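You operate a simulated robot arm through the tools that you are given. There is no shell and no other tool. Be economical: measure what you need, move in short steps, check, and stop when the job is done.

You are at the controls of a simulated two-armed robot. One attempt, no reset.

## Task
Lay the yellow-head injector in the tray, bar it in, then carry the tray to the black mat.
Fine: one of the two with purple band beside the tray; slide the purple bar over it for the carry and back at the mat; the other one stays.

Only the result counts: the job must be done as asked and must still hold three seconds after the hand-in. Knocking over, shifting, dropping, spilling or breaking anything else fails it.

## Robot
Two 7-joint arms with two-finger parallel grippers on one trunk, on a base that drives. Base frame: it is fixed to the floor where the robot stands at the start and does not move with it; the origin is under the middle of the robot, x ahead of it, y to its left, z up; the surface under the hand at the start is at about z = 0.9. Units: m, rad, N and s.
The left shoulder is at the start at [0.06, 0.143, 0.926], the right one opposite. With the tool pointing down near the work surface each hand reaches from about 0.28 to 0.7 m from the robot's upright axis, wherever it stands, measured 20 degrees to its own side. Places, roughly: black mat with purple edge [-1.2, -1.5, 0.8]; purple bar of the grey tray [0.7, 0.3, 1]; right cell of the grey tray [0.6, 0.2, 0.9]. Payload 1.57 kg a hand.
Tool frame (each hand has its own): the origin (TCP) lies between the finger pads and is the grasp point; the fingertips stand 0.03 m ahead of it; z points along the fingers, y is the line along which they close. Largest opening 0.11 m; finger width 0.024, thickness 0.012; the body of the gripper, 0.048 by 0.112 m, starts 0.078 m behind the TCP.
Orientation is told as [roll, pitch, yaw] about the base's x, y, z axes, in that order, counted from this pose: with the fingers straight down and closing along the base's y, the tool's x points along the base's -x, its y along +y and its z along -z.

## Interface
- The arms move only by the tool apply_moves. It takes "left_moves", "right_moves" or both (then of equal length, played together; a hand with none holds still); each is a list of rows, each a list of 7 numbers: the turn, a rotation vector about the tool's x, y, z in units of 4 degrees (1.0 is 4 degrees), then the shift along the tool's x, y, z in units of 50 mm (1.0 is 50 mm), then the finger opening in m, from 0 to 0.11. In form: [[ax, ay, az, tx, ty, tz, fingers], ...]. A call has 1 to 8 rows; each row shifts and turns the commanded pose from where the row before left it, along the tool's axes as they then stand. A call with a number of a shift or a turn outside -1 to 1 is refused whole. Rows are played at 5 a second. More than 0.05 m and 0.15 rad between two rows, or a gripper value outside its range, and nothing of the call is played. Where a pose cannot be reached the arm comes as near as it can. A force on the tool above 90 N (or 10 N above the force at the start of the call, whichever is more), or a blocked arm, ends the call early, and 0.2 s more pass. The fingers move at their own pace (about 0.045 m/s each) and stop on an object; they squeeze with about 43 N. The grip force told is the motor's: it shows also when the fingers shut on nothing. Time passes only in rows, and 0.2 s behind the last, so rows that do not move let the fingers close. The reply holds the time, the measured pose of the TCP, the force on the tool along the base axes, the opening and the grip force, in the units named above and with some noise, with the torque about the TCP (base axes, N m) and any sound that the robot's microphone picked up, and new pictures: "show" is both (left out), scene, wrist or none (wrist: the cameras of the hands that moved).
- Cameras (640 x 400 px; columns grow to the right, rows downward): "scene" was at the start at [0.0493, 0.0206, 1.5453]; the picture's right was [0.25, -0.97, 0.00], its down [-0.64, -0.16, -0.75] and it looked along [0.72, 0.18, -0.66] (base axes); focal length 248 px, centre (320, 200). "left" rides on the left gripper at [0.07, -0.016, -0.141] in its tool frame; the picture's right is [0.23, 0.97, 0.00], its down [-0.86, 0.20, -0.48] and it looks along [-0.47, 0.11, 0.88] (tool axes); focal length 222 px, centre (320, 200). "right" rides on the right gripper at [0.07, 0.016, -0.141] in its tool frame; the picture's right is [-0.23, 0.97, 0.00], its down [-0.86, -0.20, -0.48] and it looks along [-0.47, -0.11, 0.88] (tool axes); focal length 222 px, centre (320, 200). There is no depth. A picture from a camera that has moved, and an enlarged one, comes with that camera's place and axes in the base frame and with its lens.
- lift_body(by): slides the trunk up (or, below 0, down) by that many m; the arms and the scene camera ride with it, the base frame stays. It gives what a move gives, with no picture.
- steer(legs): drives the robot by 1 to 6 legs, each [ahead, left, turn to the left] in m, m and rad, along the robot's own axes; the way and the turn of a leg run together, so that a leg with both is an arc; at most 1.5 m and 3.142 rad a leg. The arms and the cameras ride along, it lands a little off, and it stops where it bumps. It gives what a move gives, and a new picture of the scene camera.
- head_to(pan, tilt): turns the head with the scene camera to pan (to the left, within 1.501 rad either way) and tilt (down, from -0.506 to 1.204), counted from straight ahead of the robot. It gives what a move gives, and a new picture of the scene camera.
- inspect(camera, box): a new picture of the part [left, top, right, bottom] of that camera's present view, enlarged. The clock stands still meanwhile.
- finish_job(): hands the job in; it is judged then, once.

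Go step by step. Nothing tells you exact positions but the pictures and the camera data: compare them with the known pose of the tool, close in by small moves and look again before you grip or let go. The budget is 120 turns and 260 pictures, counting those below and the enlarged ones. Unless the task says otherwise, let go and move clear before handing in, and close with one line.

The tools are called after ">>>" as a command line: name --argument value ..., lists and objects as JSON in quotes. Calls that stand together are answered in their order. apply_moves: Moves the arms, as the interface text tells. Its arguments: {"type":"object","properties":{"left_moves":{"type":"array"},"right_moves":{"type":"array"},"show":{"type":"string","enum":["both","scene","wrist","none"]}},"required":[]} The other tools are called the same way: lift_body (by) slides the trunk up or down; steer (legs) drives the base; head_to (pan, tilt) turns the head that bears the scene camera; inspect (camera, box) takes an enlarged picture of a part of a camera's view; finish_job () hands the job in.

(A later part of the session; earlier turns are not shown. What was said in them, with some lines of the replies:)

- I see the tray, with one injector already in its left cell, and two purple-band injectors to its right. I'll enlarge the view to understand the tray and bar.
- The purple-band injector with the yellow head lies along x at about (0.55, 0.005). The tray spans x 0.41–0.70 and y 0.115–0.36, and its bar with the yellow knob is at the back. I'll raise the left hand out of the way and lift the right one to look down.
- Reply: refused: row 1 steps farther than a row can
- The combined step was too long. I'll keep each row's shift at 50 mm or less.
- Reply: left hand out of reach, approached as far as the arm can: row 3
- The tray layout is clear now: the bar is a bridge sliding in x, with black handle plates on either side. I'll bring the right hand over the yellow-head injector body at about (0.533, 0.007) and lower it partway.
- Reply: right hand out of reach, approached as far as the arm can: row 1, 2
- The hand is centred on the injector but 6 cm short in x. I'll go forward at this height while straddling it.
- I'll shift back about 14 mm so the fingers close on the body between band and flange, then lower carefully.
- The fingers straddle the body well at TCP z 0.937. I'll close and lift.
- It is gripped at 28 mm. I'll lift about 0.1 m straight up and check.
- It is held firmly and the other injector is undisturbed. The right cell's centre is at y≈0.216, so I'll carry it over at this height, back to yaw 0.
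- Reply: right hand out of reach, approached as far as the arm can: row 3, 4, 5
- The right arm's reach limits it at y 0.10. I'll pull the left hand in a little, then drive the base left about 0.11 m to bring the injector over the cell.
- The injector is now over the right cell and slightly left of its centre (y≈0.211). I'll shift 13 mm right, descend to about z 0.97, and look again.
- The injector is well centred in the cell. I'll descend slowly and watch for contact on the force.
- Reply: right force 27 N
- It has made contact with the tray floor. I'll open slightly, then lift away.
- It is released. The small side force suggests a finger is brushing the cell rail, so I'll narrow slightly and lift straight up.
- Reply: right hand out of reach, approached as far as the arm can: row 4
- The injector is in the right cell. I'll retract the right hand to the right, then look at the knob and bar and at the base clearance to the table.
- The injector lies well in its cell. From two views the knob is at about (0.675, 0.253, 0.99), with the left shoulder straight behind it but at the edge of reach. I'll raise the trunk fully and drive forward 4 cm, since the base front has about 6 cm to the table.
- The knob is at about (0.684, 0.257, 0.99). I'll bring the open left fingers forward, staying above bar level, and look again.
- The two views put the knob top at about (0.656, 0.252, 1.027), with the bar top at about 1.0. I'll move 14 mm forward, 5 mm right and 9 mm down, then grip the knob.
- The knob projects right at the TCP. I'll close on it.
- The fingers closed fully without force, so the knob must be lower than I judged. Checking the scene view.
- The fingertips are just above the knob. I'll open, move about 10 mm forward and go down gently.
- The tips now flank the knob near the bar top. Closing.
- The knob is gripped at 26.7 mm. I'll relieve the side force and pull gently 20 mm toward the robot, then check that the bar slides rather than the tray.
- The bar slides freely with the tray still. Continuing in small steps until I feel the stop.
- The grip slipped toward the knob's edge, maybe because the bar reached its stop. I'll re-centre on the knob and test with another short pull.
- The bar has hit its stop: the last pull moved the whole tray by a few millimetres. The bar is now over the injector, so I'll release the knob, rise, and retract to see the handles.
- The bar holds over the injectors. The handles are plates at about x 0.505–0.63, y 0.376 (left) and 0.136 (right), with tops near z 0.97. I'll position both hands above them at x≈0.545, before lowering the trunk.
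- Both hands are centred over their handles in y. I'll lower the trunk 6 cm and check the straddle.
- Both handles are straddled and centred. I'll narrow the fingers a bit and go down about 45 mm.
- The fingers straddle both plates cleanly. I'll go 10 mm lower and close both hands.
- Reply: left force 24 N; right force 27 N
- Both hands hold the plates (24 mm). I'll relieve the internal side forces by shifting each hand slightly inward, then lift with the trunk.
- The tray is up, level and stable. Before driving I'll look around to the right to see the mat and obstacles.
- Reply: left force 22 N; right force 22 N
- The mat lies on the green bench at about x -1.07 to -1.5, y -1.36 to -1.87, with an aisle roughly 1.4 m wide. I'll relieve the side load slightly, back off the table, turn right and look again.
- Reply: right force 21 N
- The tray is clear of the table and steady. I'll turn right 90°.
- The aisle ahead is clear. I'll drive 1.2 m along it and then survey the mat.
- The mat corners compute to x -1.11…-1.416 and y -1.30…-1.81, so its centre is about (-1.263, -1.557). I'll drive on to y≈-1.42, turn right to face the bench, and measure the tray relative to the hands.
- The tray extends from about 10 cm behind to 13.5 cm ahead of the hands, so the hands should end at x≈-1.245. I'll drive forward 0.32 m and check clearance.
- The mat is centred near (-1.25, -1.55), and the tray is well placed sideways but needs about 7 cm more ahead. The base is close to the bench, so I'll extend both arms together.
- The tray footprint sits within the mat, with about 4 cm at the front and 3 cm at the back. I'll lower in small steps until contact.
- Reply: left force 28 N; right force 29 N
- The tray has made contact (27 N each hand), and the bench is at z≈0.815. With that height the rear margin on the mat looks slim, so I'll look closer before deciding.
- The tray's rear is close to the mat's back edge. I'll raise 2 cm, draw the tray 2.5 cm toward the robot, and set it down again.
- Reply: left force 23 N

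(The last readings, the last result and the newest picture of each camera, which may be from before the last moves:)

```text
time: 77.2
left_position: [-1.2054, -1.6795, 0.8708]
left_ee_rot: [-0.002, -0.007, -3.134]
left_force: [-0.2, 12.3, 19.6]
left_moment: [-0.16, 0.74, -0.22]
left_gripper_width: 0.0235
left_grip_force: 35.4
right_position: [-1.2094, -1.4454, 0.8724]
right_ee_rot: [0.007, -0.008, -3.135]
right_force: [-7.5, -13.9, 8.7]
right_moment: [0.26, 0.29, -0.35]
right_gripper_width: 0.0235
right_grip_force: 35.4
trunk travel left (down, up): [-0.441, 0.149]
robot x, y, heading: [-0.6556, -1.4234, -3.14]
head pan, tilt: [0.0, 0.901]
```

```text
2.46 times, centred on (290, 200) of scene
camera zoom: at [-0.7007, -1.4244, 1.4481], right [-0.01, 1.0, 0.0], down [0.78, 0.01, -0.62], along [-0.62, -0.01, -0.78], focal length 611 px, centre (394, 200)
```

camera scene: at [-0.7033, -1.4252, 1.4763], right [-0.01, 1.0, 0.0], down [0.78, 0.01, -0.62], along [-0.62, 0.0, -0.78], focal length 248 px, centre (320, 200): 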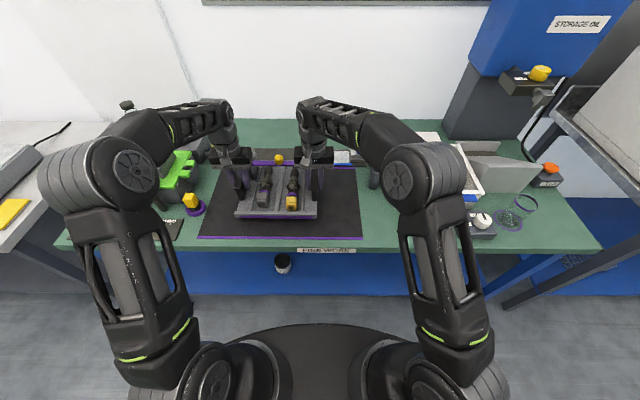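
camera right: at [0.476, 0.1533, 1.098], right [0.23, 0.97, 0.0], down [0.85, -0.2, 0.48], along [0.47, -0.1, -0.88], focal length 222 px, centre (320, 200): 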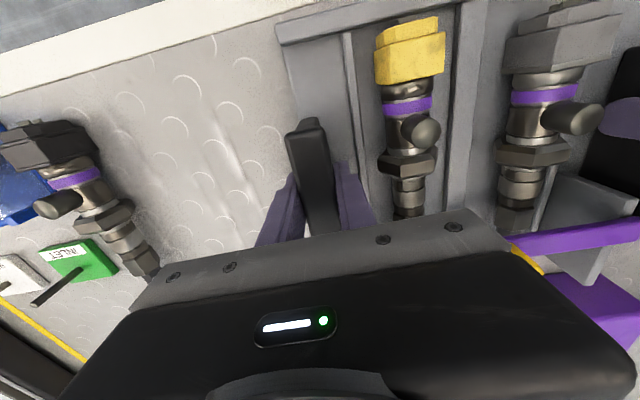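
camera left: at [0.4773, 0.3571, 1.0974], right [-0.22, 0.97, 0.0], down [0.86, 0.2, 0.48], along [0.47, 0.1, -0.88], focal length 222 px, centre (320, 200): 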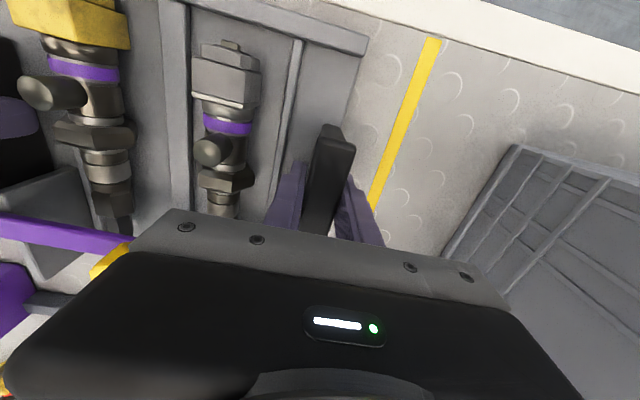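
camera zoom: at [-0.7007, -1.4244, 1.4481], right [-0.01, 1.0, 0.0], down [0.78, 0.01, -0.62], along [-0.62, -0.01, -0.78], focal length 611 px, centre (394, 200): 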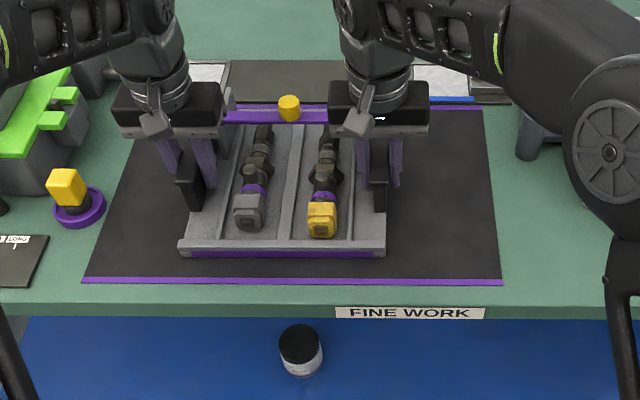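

The tray sits centred on the mat. I'll open both hands and lift straight off.

>>> apply_moves --left_moves '[[0, 0, 0, 0, 0, 0, 0.048], [0, 0, 0, 0, 0, 0, 0.048], [0, 0, 0, 0, 0, -0.6, 0.05], [0, 0, 0, 0, 0, -0.9, 0.05], [0, 0, 0, 0, 0, 0, 0.05]]' --right_moves '[[0, 0, 0, 0, 0, 0, 0.048], [0, 0, 0, 0, 0, 0, 0.048], [0, 0, 0, 0, 0, -0.6, 0.05], [0, 0, 0, 0, 0, -0.9, 0.05], [0, 0, 0, 0, 0, 0, 0.05]]'

>>> inspect --camera "scene" --box '[180, 120, 400, 260]'

```text
time: 78.4
left_position: [-1.2037, -1.681, 0.941]
left_ee_rot: [-0.003, 0.001, -3.135]
left_force: [0.9, 0.3, -0.1]
left_moment: [0.02, 0.02, 0.01]
left_gripper_width: 0.0501
left_grip_force: 0.0
right_position: [-1.2077, -1.4445, 0.9431]
right_ee_rot: [0.003, 0.002, -3.133]
right_force: [1.0, 1.2, -0.8]
right_moment: [0.01, -0.01, 0.0]
right_gripper_width: 0.0503
right_grip_force: 0.0
trunk travel left (down, up): [-0.441, 0.149]
robot x, y, heading: [-0.6544, -1.4238, -3.129]
head pan, tilt: [0.0, 0.901]
camera scene: at [-0.7024, -1.4249, 1.4474], right [-0.01, 1.0, 0.0], down [0.78, 0.01, -0.62], along [-0.62, 0.0, -0.78], focal length 248 px, centre (320, 200)
camera right: at [-1.1379, -1.4611, 1.0846], right [-0.22, -0.98, 0.0], down [-0.86, 0.19, 0.48], along [-0.47, 0.1, -0.88], focal length 222 px, centre (320, 200)
camera left: at [-1.135, -1.6642, 1.083], right [0.23, -0.97, 0.0], down [-0.85, -0.21, 0.48], along [-0.46, -0.11, -0.88], focal length 222 px, centre (320, 200)
```

scene: 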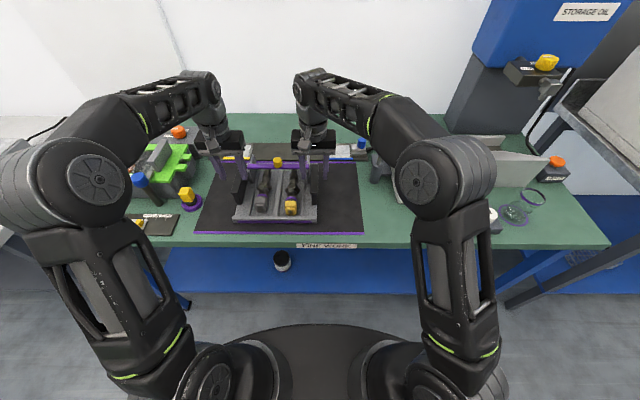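
right: 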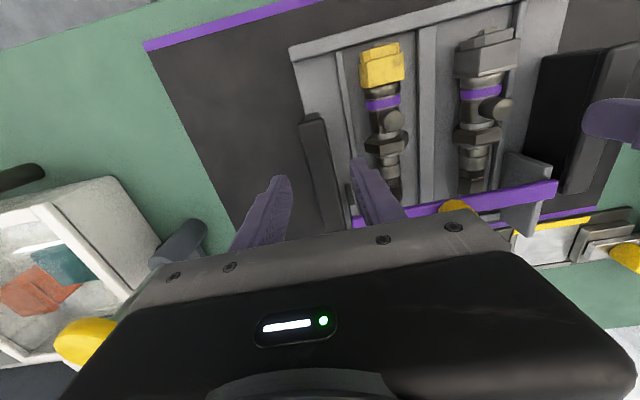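
left: 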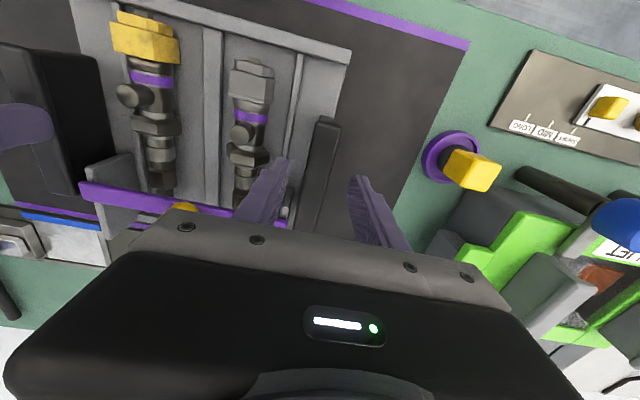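

```text
2.86 times, centred on (290, 190) of scene
camera zoom: at [-0.7024, -1.4249, 1.4474], right [-0.01, 1.0, 0.0], down [0.78, 0.01, -0.62], along [-0.62, 0.0, -0.78], focal length 709 px, centre (406, 229)
```

zoom: 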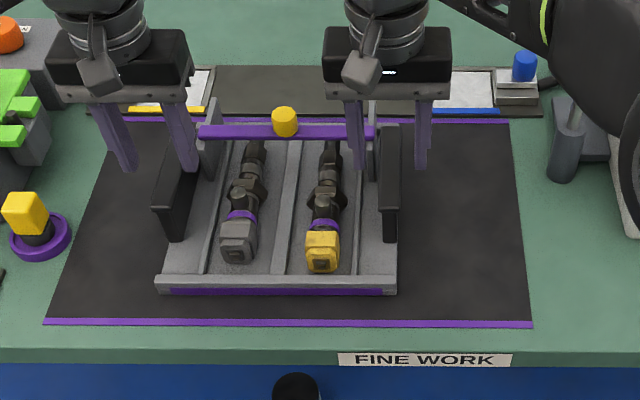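

The tray is on the mat and released. I'll raise the trunk so both hands clear everything, move the right hand back, and bring the left hand over the knob (expected at about (-1.262, -1.561), with TCP z≈0.93).

>>> lift_body --by 0.149

>>> apply_moves --left_moves '[[0, 0, 0, 0, 0, 0, 0.06], [0, 0, 0, 0, 0, 0, 0.06], [0, 0, 0, 0, -0.8, 0, 0.06], [0, 0, 0, 0, -0.8, 0, 0.06], [0, 0, 0, 0, -0.8, 0.3, 0.06], [0, 0, 0, 0, 0, 0.6, 0.06]]' --right_moves '[[0, 0, 0, 0.9, 0, 0, 0.06], [0, 0, 0, 0.9, 0, 0, 0.06], [0, 0, 0, 0.4, 0, 0, 0.06], [0, 0, 0, 0, 0, 0, 0.06], [0, 0, 0, 0, 0, 0, 0.06], [0, 0, 0, 0, 0, 0, 0.06]]'

>>> inspect --camera "scene" --box '[180, 140, 400, 290]'

```text
time: 80.1
left_position: [-1.2043, -1.6803, 1.0903]
left_ee_rot: [-0.002, 0.002, -3.134]
left_force: [0.1, 0.1, -0.1]
left_moment: [-0.01, 0.0, 0.02]
left_gripper_width: 0.0504
left_grip_force: 0.0
right_position: [-1.207, -1.4454, 1.0922]
right_ee_rot: [0.002, 0.0, -3.133]
right_force: [-0.3, -0.2, 0.5]
right_moment: [0.0, -0.03, -0.02]
right_gripper_width: 0.0503
right_grip_force: 0.0
trunk travel left (down, up): [-0.59, 0.0]
robot x, y, heading: [-0.6566, -1.4247, -3.137]
head pan, tilt: [0.0, 0.901]
```

```text
time: 81.5
left_position: [-1.2062, -1.5607, 1.0458]
left_ee_rot: [-0.002, 0.001, -3.135]
left_force: [-0.1, 0.0, -1.0]
left_moment: [0.0, 0.0, 0.04]
left_gripper_width: 0.0599
left_grip_force: 0.0
right_position: [-1.098, -1.4447, 1.092]
right_ee_rot: [0.001, 0.001, -3.133]
right_force: [-0.9, 0.8, 1.0]
right_moment: [0.0, -0.02, 0.02]
right_gripper_width: 0.0599
right_grip_force: 0.0
trunk travel left (down, up): [-0.59, 0.0]
robot x, y, heading: [-0.6533, -1.4234, -3.132]
head pan, tilt: [0.0, 0.901]
camera scene: at [-0.7026, -1.4257, 1.5964], right [-0.01, 1.0, 0.0], down [0.78, 0.01, -0.62], along [-0.62, 0.0, -0.78], focal length 248 px, centre (320, 200)
camera right: at [-1.0278, -1.4616, 1.2334], right [-0.22, -0.98, 0.0], down [-0.86, 0.19, 0.48], along [-0.47, 0.1, -0.88], focal length 222 px, centre (320, 200)
camera left: at [-1.1367, -1.5442, 1.1872], right [0.23, -0.97, 0.0], down [-0.85, -0.21, 0.48], along [-0.46, -0.11, -0.88], focal length 222 px, centre (320, 200)
```

scene: 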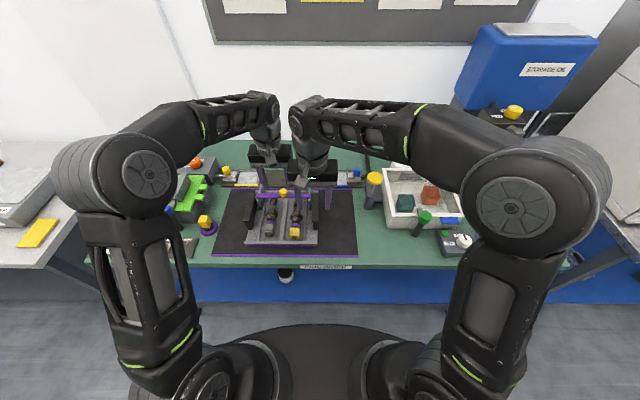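
right: 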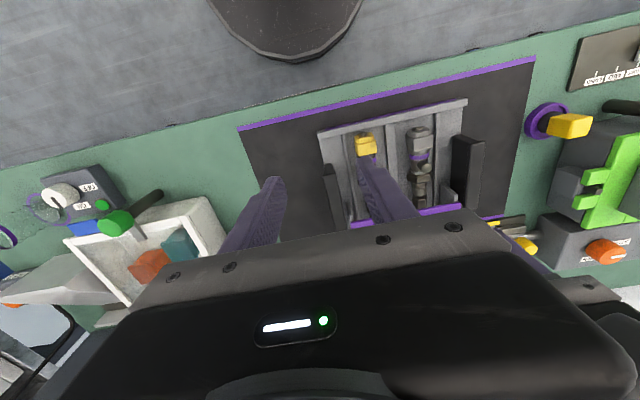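
left: 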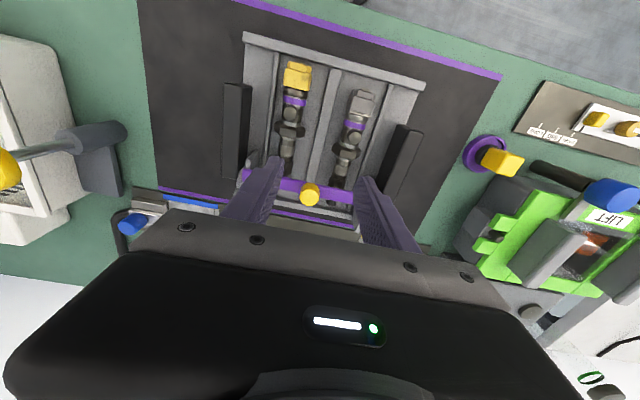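

```text
2.67 times, centred on (290, 215) of scene
camera zoom: at [-0.7026, -1.4257, 1.5964], right [-0.01, 1.0, 0.0], down [0.78, 0.01, -0.62], along [-0.62, 0.0, -0.78], focal length 662 px, centre (400, 160)
```

zoom: 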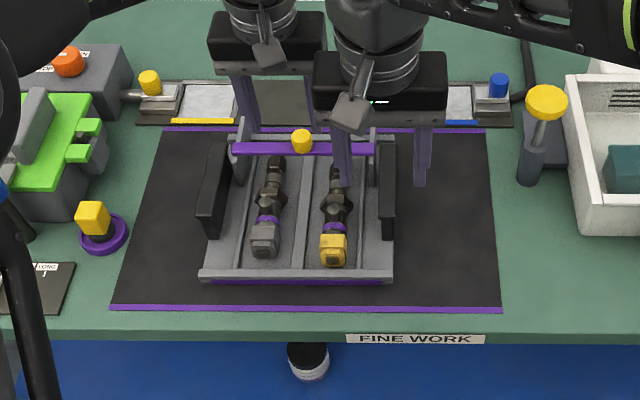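

The knob computes to (-1.265, -1.561), confirming the estimate. I'll move above it, lower to just over knob height, and verify.

>>> apply_moves --left_moves '[[0, 0, 0, -0.6, 0, 0.3, 0.06], [0, 0, 0, -0.54, 0, 0.5, 0.06], [0, 0, 0, 0, 0, 0.8, 0.06], [0, 0, 0, 0, 0, 0, 0.06]]' --right_moves '[[0, 0, 0, 0.2, -0.6, 0, 0.06], [0, 0, 0, 0.2, -0.4, 0, 0.06], [0, 0, 0, 0, 0, 0, 0.06], [0, 0, 0, 0, 0, 0, 0.06]]'

>>> inspect --camera "scene" --box '[220, 150, 360, 270]'

```text
time: 82.5
left_position: [-1.261, -1.5622, 0.9659]
left_ee_rot: [-0.003, 0.003, -3.135]
left_force: [0.6, 0.0, -0.1]
left_moment: [0.0, 0.0, -0.01]
left_gripper_width: 0.06
left_grip_force: 0.0
right_position: [-1.076, -1.3941, 1.0915]
right_ee_rot: [0.001, -0.003, -3.133]
right_force: [0.5, 0.3, 0.3]
right_moment: [0.02, 0.01, 0.04]
right_gripper_width: 0.0599
right_grip_force: 0.1
trunk travel left (down, up): [-0.59, 0.0]
robot x, y, heading: [-0.6512, -1.4254, -3.138]
head pan, tilt: [0.0, 0.901]
camera scene: at [-0.7018, -1.4247, 1.5964], right [-0.01, 1.0, 0.0], down [0.78, 0.01, -0.62], along [-0.62, -0.01, -0.78], focal length 248 px, centre (320, 200)
camera right: at [-1.0077, -1.4101, 1.2331], right [-0.22, -0.98, 0.0], down [-0.86, 0.19, 0.48], along [-0.47, 0.1, -0.88], focal length 222 px, centre (320, 200)
camera left: at [-1.1923, -1.5453, 1.107], right [0.23, -0.97, 0.0], down [-0.85, -0.21, 0.48], along [-0.46, -0.11, -0.88], focal length 222 px, centre (320, 200)
```

scene: 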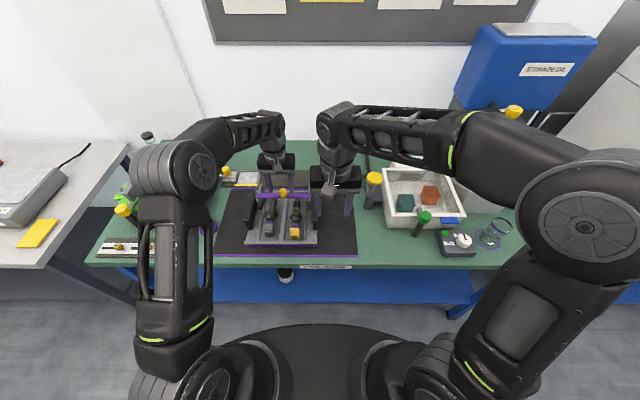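
right: 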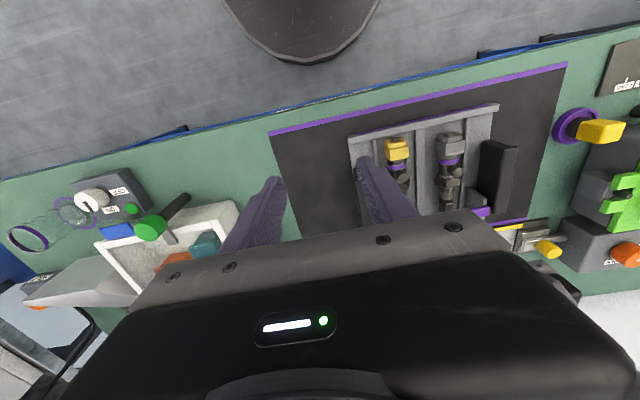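
left: 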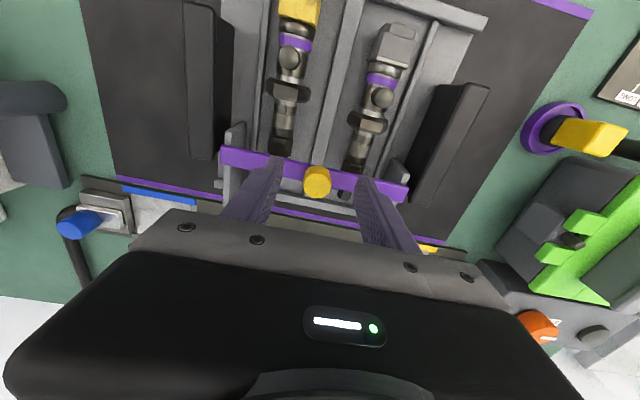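

```text
3.33 times, centred on (290, 210) of scene
camera zoom: at [-0.7018, -1.4247, 1.5964], right [-0.01, 1.0, 0.0], down [0.78, 0.01, -0.62], along [-0.62, -0.01, -0.78], focal length 827 px, centre (420, 167)
```

zoom: 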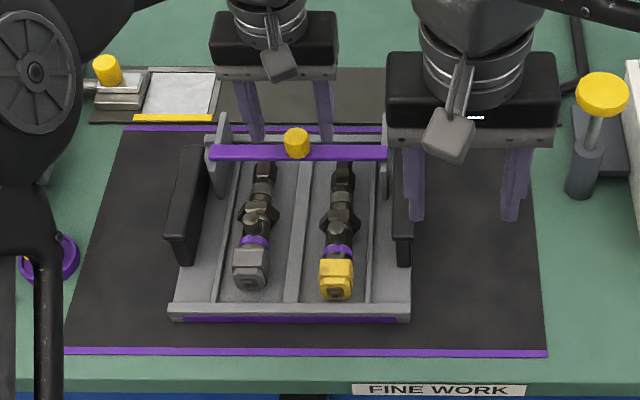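

Both views put the knob at x≈-1.275, so I'll go 13 mm further ahead and then down to z 0.93.

>>> apply_moves --left_moves '[[0, 0, 0, -0.26, 0, 0, 0.06], [0, 0, 0, 0, 0, 0.4, 0.06], [0, 0, 0, 0, 0, 0.3, 0.06], [0, 0, 0, 0, 0, 0, 0.06]]' --show "wrist"

>>> inspect --camera "scene" --box '[240, 160, 340, 230]'

```text
time: 83.5
left_position: [-1.2743, -1.5621, 0.9301]
left_ee_rot: [-0.002, 0.002, -3.135]
left_force: [0.3, 0.2, -0.2]
left_moment: [0.0, -0.01, 0.01]
left_gripper_width: 0.06
left_grip_force: 0.0
right_position: [-1.0774, -1.3942, 1.0909]
right_ee_rot: [0.001, -0.001, -3.132]
right_force: [0.3, -0.5, -0.3]
right_moment: [0.05, -0.02, 0.0]
right_gripper_width: 0.0599
right_grip_force: 0.2
trunk travel left (down, up): [-0.59, 0.0]
robot x, y, heading: [-0.654, -1.4283, -3.132]
head pan, tilt: [0.0, 0.901]
camera left: at [-1.2054, -1.545, 1.0717], right [0.23, -0.97, 0.0], down [-0.85, -0.21, 0.48], along [-0.46, -0.11, -0.88], focal length 222 px, centre (320, 200)
```

left: 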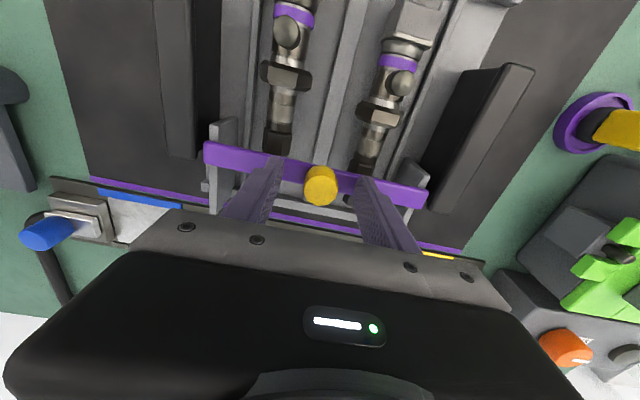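

```text
5.71 times, centred on (290, 195) of scene
camera zoom: at [-0.702, -1.4249, 1.5964], right [-0.01, 1.0, 0.0], down [0.78, 0.01, -0.62], along [-0.62, -0.01, -0.78], focal length 1418 px, centre (491, 229)
```

zoom: 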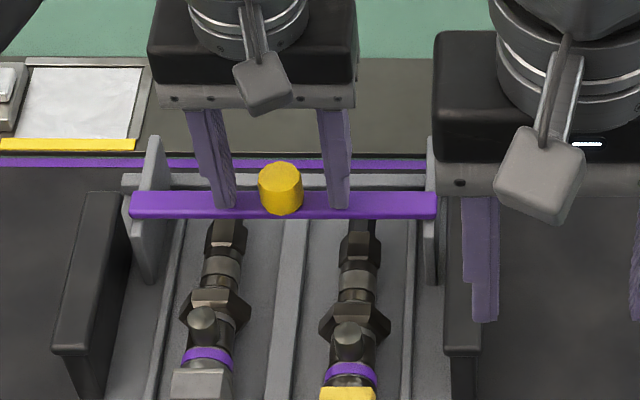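

The alignment matches the earlier successful grip. I'll close and push the bar back in steps.

>>> apply_moves --left_moves '[[0, 0, 0, 0, 0, 0, 0.015], [0, 0, 0, 0, 0, 0, 0.015], [0, 0, 0, 0, 0, 0, 0.015], [0, 0, 0, 0, 0, 0, 0.015]]' --show "none"

>>> apply_moves --left_moves '[[0, 0, 0, -0.2, 0, 0, 0.015], [0, 0, 0, -0.2, 0, 0, 0.015], [0, 0, 0, 0, 0, 0, 0.015]]' --show "none"

>>> inspect --camera "scene" --box '[220, 150, 360, 270]'

```text
time: 84.5
left_position: [-1.2729, -1.5638, 0.9303]
left_ee_rot: [0.001, 0.003, -3.136]
left_force: [0.2, -5.5, 0.8]
left_moment: [-0.45, -0.02, 0.05]
left_gripper_width: 0.0271
left_grip_force: 32.5
right_position: [-1.0777, -1.3947, 1.0919]
right_ee_rot: [0.002, -0.002, -3.133]
right_force: [0.3, 0.5, 0.3]
right_moment: [0.02, 0.01, 0.0]
right_gripper_width: 0.06
right_grip_force: 0.1
trunk travel left (down, up): [-0.59, 0.0]
robot x, y, heading: [-0.654, -1.4264, -3.136]
head pan, tilt: [0.0, 0.901]
```

```text
time: 85.3
left_position: [-1.2934, -1.5628, 0.9305]
left_ee_rot: [-0.001, 0.001, -3.135]
left_force: [0.1, -9.1, 1.8]
left_moment: [-0.61, -0.23, 0.03]
left_gripper_width: 0.0267
left_grip_force: 37.3
right_position: [-1.0775, -1.3947, 1.0912]
right_ee_rot: [0.002, -0.002, -3.133]
right_force: [-0.1, 1.0, -1.1]
right_moment: [0.02, -0.01, 0.01]
right_gripper_width: 0.0601
right_grip_force: 0.2
trunk travel left (down, up): [-0.59, 0.0]
robot x, y, heading: [-0.6553, -1.4232, -3.132]
head pan, tilt: [0.0, 0.901]
```

```text
3.33 times, centred on (290, 210) of scene
camera zoom: at [-0.702, -1.426, 1.5964], right [-0.01, 1.0, 0.0], down [0.78, 0.01, -0.62], along [-0.62, 0.0, -0.78], focal length 827 px, centre (420, 167)
```

zoom: 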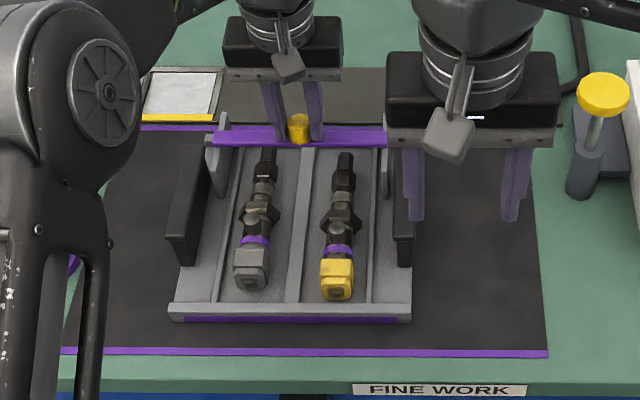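

The bar is moving back freely and the tray isn't shifting. I'll continue in small steps to its stop.

>>> apply_moves --left_moves '[[0, 0, 0, -0.2, 0.04, 0, 0.015], [0, 0, 0, -0.2, 0, 0, 0.015], [0, 0, 0, 0, 0, 0, 0.015]]' --show "none"

>>> inspect --camera "scene" --box '[220, 150, 360, 270]'

>>> inspect --camera "left" --box '[140, 0, 500, 260]'

```text
time: 86.1
left_position: [-1.3146, -1.5624, 0.9308]
left_ee_rot: [-0.001, 0.001, -3.137]
left_force: [-0.1, -1.4, 1.6]
left_moment: [-0.46, -0.13, -0.02]
left_gripper_width: 0.0267
left_grip_force: 37.6
right_position: [-1.0764, -1.3942, 1.0927]
right_ee_rot: [0.001, -0.002, -3.132]
right_force: [-0.5, 0.5, 0.6]
right_moment: [-0.05, 0.02, -0.03]
right_gripper_width: 0.06
right_grip_force: 0.1
trunk travel left (down, up): [-0.59, 0.0]
robot x, y, heading: [-0.653, -1.4217, -3.135]
head pan, tilt: [0.0, 0.901]
```

```text
3.33 times, centred on (290, 210) of scene
camera zoom: at [-0.702, -1.4249, 1.5964], right [-0.01, 1.0, 0.0], down [0.78, 0.01, -0.62], along [-0.62, 0.0, -0.78], focal length 827 px, centre (420, 167)
```

zoom: 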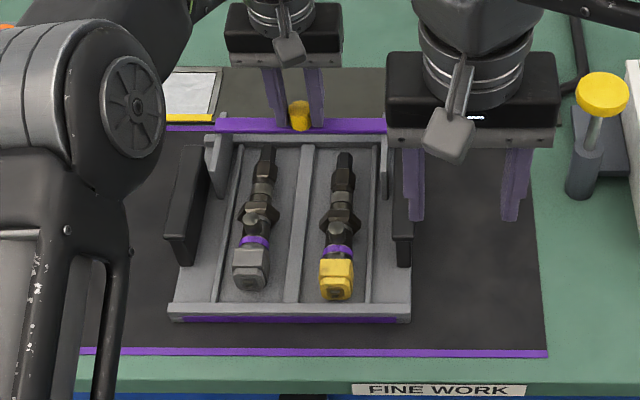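

```text
1.54 times, centred on (320, 130) of left
camera zoom: at [-1.2453, -1.5466, 1.0718], right [0.23, -0.97, 0.0], down [-0.85, -0.21, 0.48], along [-0.46, -0.11, -0.88], focal length 342 px, centre (320, 308)
```

zoom: 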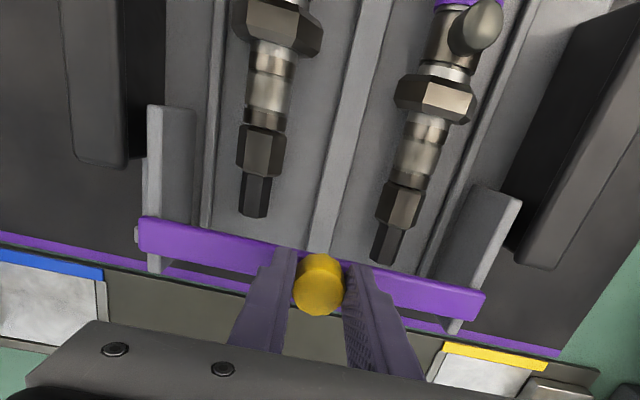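

Slightly more to go, since the side walls still protrude behind the bar.

>>> apply_moves --left_moves '[[0, 0, 0, -0.14, 0, 0, 0.015], [0, 0, 0, -0.1, 0, 0, 0.015], [0, 0, 0, 0, 0, 0, 0.015]]' --show "none"

>>> inspect --camera "scene" --box '[220, 150, 360, 270]'

>>> inspect --camera "left" --box '[140, 0, 500, 260]'

```text
time: 86.9
left_position: [-1.3268, -1.5623, 0.9301]
left_ee_rot: [-0.004, 0.003, -3.134]
left_force: [-0.9, -0.8, 1.6]
left_moment: [-0.42, 0.1, 0.05]
left_gripper_width: 0.0272
left_grip_force: 37.7
right_position: [-1.0771, -1.394, 1.092]
right_ee_rot: [0.001, 0.0, -3.133]
right_force: [0.1, 0.2, -0.8]
right_moment: [0.02, -0.01, 0.01]
right_gripper_width: 0.0597
right_grip_force: 0.0
trunk travel left (down, up): [-0.59, 0.0]
robot x, y, heading: [-0.6542, -1.4247, -3.128]
head pan, tilt: [0.0, 0.901]
```

```text
3.33 times, centred on (290, 210) of scene
camera zoom: at [-0.7022, -1.4248, 1.5964], right [-0.01, 1.0, 0.0], down [0.78, 0.01, -0.62], along [-0.62, 0.0, -0.78], focal length 827 px, centre (420, 167)
```

zoom: 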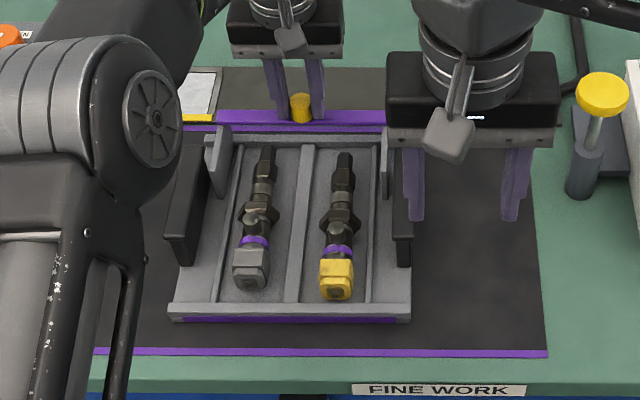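

```text
1.54 times, centred on (320, 130) of left
camera zoom: at [-1.2574, -1.5465, 1.0718], right [0.23, -0.97, 0.0], down [-0.85, -0.21, 0.48], along [-0.46, -0.11, -0.88], focal length 342 px, centre (320, 308)
```

zoom: 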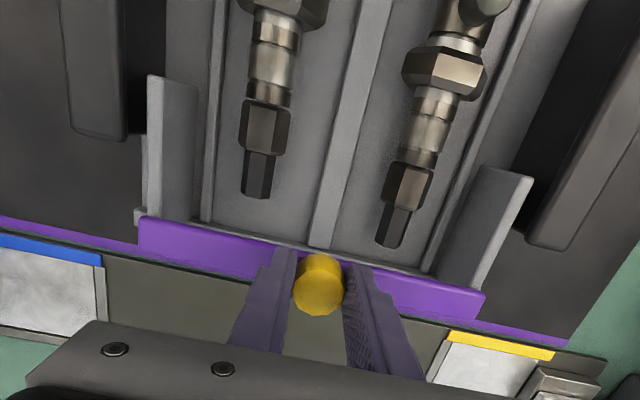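

The bar looks as it did at the start. One small extra nudge will confirm the end stop.

>>> apply_moves --left_moves '[[0, 0, 0, -0.08, 0, 0, 0.015], [0, 0, 0, 0, 0, 0, 0.015]]' --show "none"

>>> inspect --camera "left" --box '[140, 0, 500, 260]'

```text
time: 87.5
left_position: [-1.3292, -1.5628, 0.9319]
left_ee_rot: [-0.002, 0.005, -3.135]
left_force: [4.5, 0.8, 1.6]
left_moment: [-0.37, 0.11, -0.04]
left_gripper_width: 0.0267
left_grip_force: 37.7
right_position: [-1.0767, -1.3948, 1.092]
right_ee_rot: [0.003, 0.001, -3.134]
right_force: [0.7, 0.5, 0.4]
right_moment: [0.01, -0.01, -0.05]
right_gripper_width: 0.0599
right_grip_force: 0.1
trunk travel left (down, up): [-0.59, 0.0]
robot x, y, heading: [-0.6552, -1.4225, -3.135]
head pan, tilt: [0.0, 0.901]
```

```text
1.54 times, centred on (320, 130) of left
camera zoom: at [-1.2606, -1.5465, 1.0719], right [0.23, -0.97, 0.0], down [-0.86, -0.21, 0.48], along [-0.46, -0.11, -0.88], focal length 342 px, centre (320, 308)
```

zoom: 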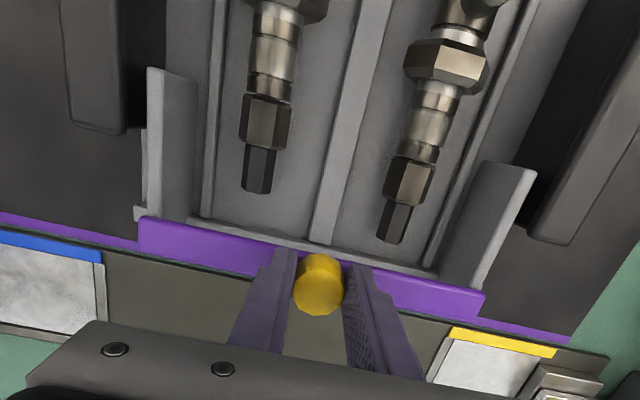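

Force rises at the end stop, so the bar is fully back. I'll release the knob, lift straight up and withdraw.

>>> apply_moves --left_moves '[[0, 0, 0, 0.04, 0, 0, 0.05], [0, 0, 0, 0, 0, 0, 0.05], [0, 0, 0, 0, 0, -0.8, 0.05], [0, 0, 0, 0.6, 0, -0.5, 0.05], [0, 0, 0, 0.9, 0, 0, 0.05], [0, 0, 0, 0.9, 0, 0, 0.05], [0, 0, 0, 0.9, 0, 0, 0.05]]'

>>> inspect --camera "scene" --box '[180, 140, 400, 290]'

```text
time: 89.1
left_position: [-1.1617, -1.5633, 0.9971]
left_ee_rot: [-0.002, 0.001, -3.135]
left_force: [0.1, 0.4, 0.4]
left_moment: [0.01, 0.06, 0.02]
left_gripper_width: 0.0499
left_grip_force: 0.0
right_position: [-1.076, -1.3948, 1.0924]
right_ee_rot: [0.002, -0.002, -3.134]
right_force: [0.3, 0.9, -0.3]
right_moment: [0.02, 0.02, 0.01]
right_gripper_width: 0.0603
right_grip_force: 0.1
trunk travel left (down, up): [-0.59, 0.0]
robot x, y, heading: [-0.6549, -1.4262, -3.133]
head pan, tilt: [0.0, 0.901]
camera scene: at [-0.7009, -1.4249, 1.5964], right [-0.01, 1.0, 0.0], down [0.78, 0.01, -0.62], along [-0.62, 0.0, -0.78], focal length 248 px, centre (320, 200)
camera left: at [-1.092, -1.5467, 1.137], right [0.23, -0.97, 0.0], down [-0.85, -0.21, 0.48], along [-0.47, -0.11, -0.88], focal length 222 px, centre (320, 200)
```

scene: 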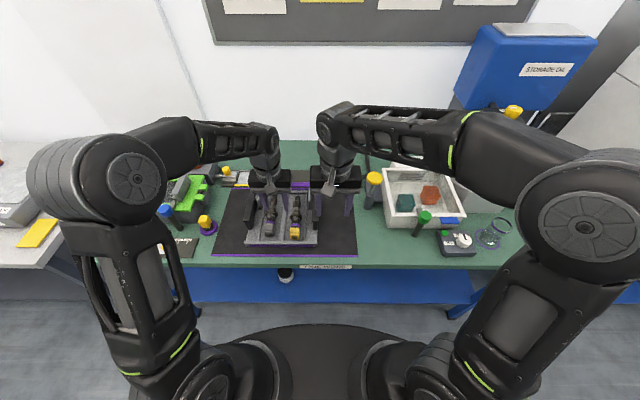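
left: 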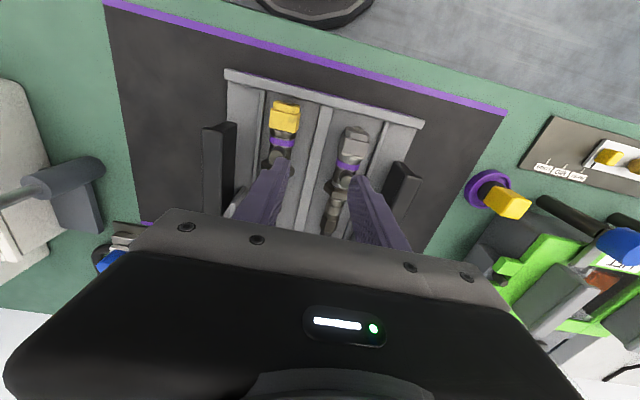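

```text
2.67 times, centred on (290, 215) of scene
camera zoom: at [-0.7009, -1.4249, 1.5964], right [-0.01, 1.0, 0.0], down [0.78, 0.01, -0.62], along [-0.62, 0.0, -0.78], focal length 662 px, centre (400, 160)
```

zoom: 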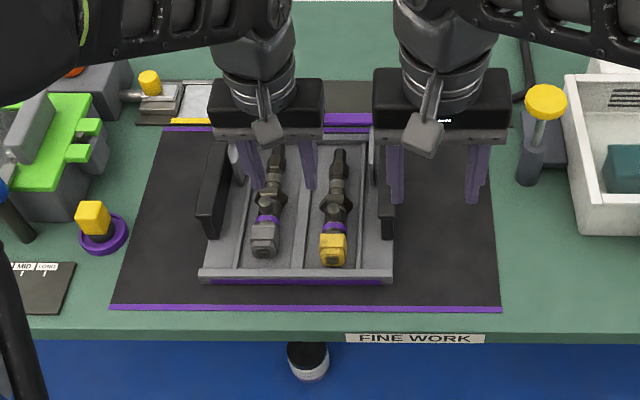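

Everything is in place. I'll back the robot off so both hands are clear and take a last look.

>>> steer --legs '[[-0.3, 0, 0]]'

>>> inspect --camera "scene" --box '[180, 80, 420, 230]'

```text
time: 91.1
left_position: [-0.8639, -1.5604, 0.9961]
left_ee_rot: [-0.002, 0.0, -3.136]
left_force: [0.8, 0.2, -0.3]
left_moment: [-0.01, 0.04, 0.01]
left_gripper_width: 0.05
left_grip_force: 0.1
right_position: [-0.7789, -1.3919, 1.092]
right_ee_rot: [0.002, -0.003, -3.135]
right_force: [0.3, 0.4, 0.2]
right_moment: [0.01, 0.0, -0.02]
right_gripper_width: 0.0601
right_grip_force: 0.2
trunk travel left (down, up): [-0.59, 0.0]
robot x, y, heading: [-0.3608, -1.4219, -3.139]
head pan, tilt: [0.0, 0.901]
camera scene: at [-0.4034, -1.4226, 1.5964], right [-0.01, 1.0, 0.0], down [0.78, 0.01, -0.62], along [-0.62, 0.0, -0.78], focal length 248 px, centre (320, 200)
```

scene: 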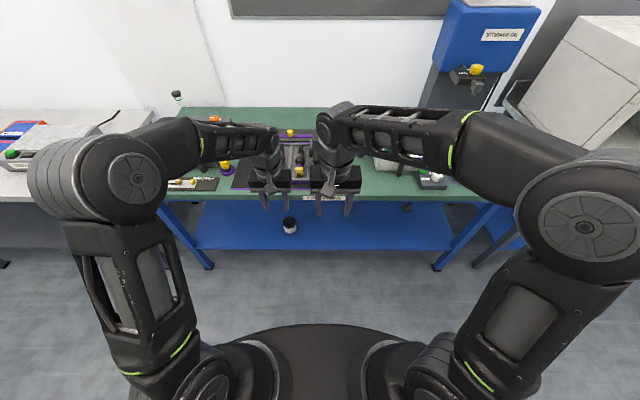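

```text
2.67 times, centred on (300, 155) of scene
camera zoom: at [-0.4034, -1.4226, 1.5964], right [-0.01, 1.0, 0.0], down [0.78, 0.01, -0.62], along [-0.62, 0.0, -0.78], focal length 662 px, centre (373, 320)
```

zoom: 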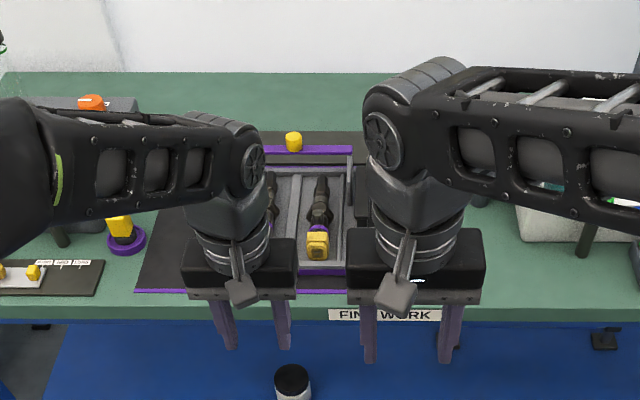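

The tray is on the mat, the bar is back, the injector is in its cell, and both hands are clear. Handing in.

>>> finish_job

```text
The job is handed in.
```

The yellow-head injector is in the tray's right cell. I barred it in for the carry and set the tray on the black mat, then slid the bar back. The other purple-band injector beside the tray was not touched.
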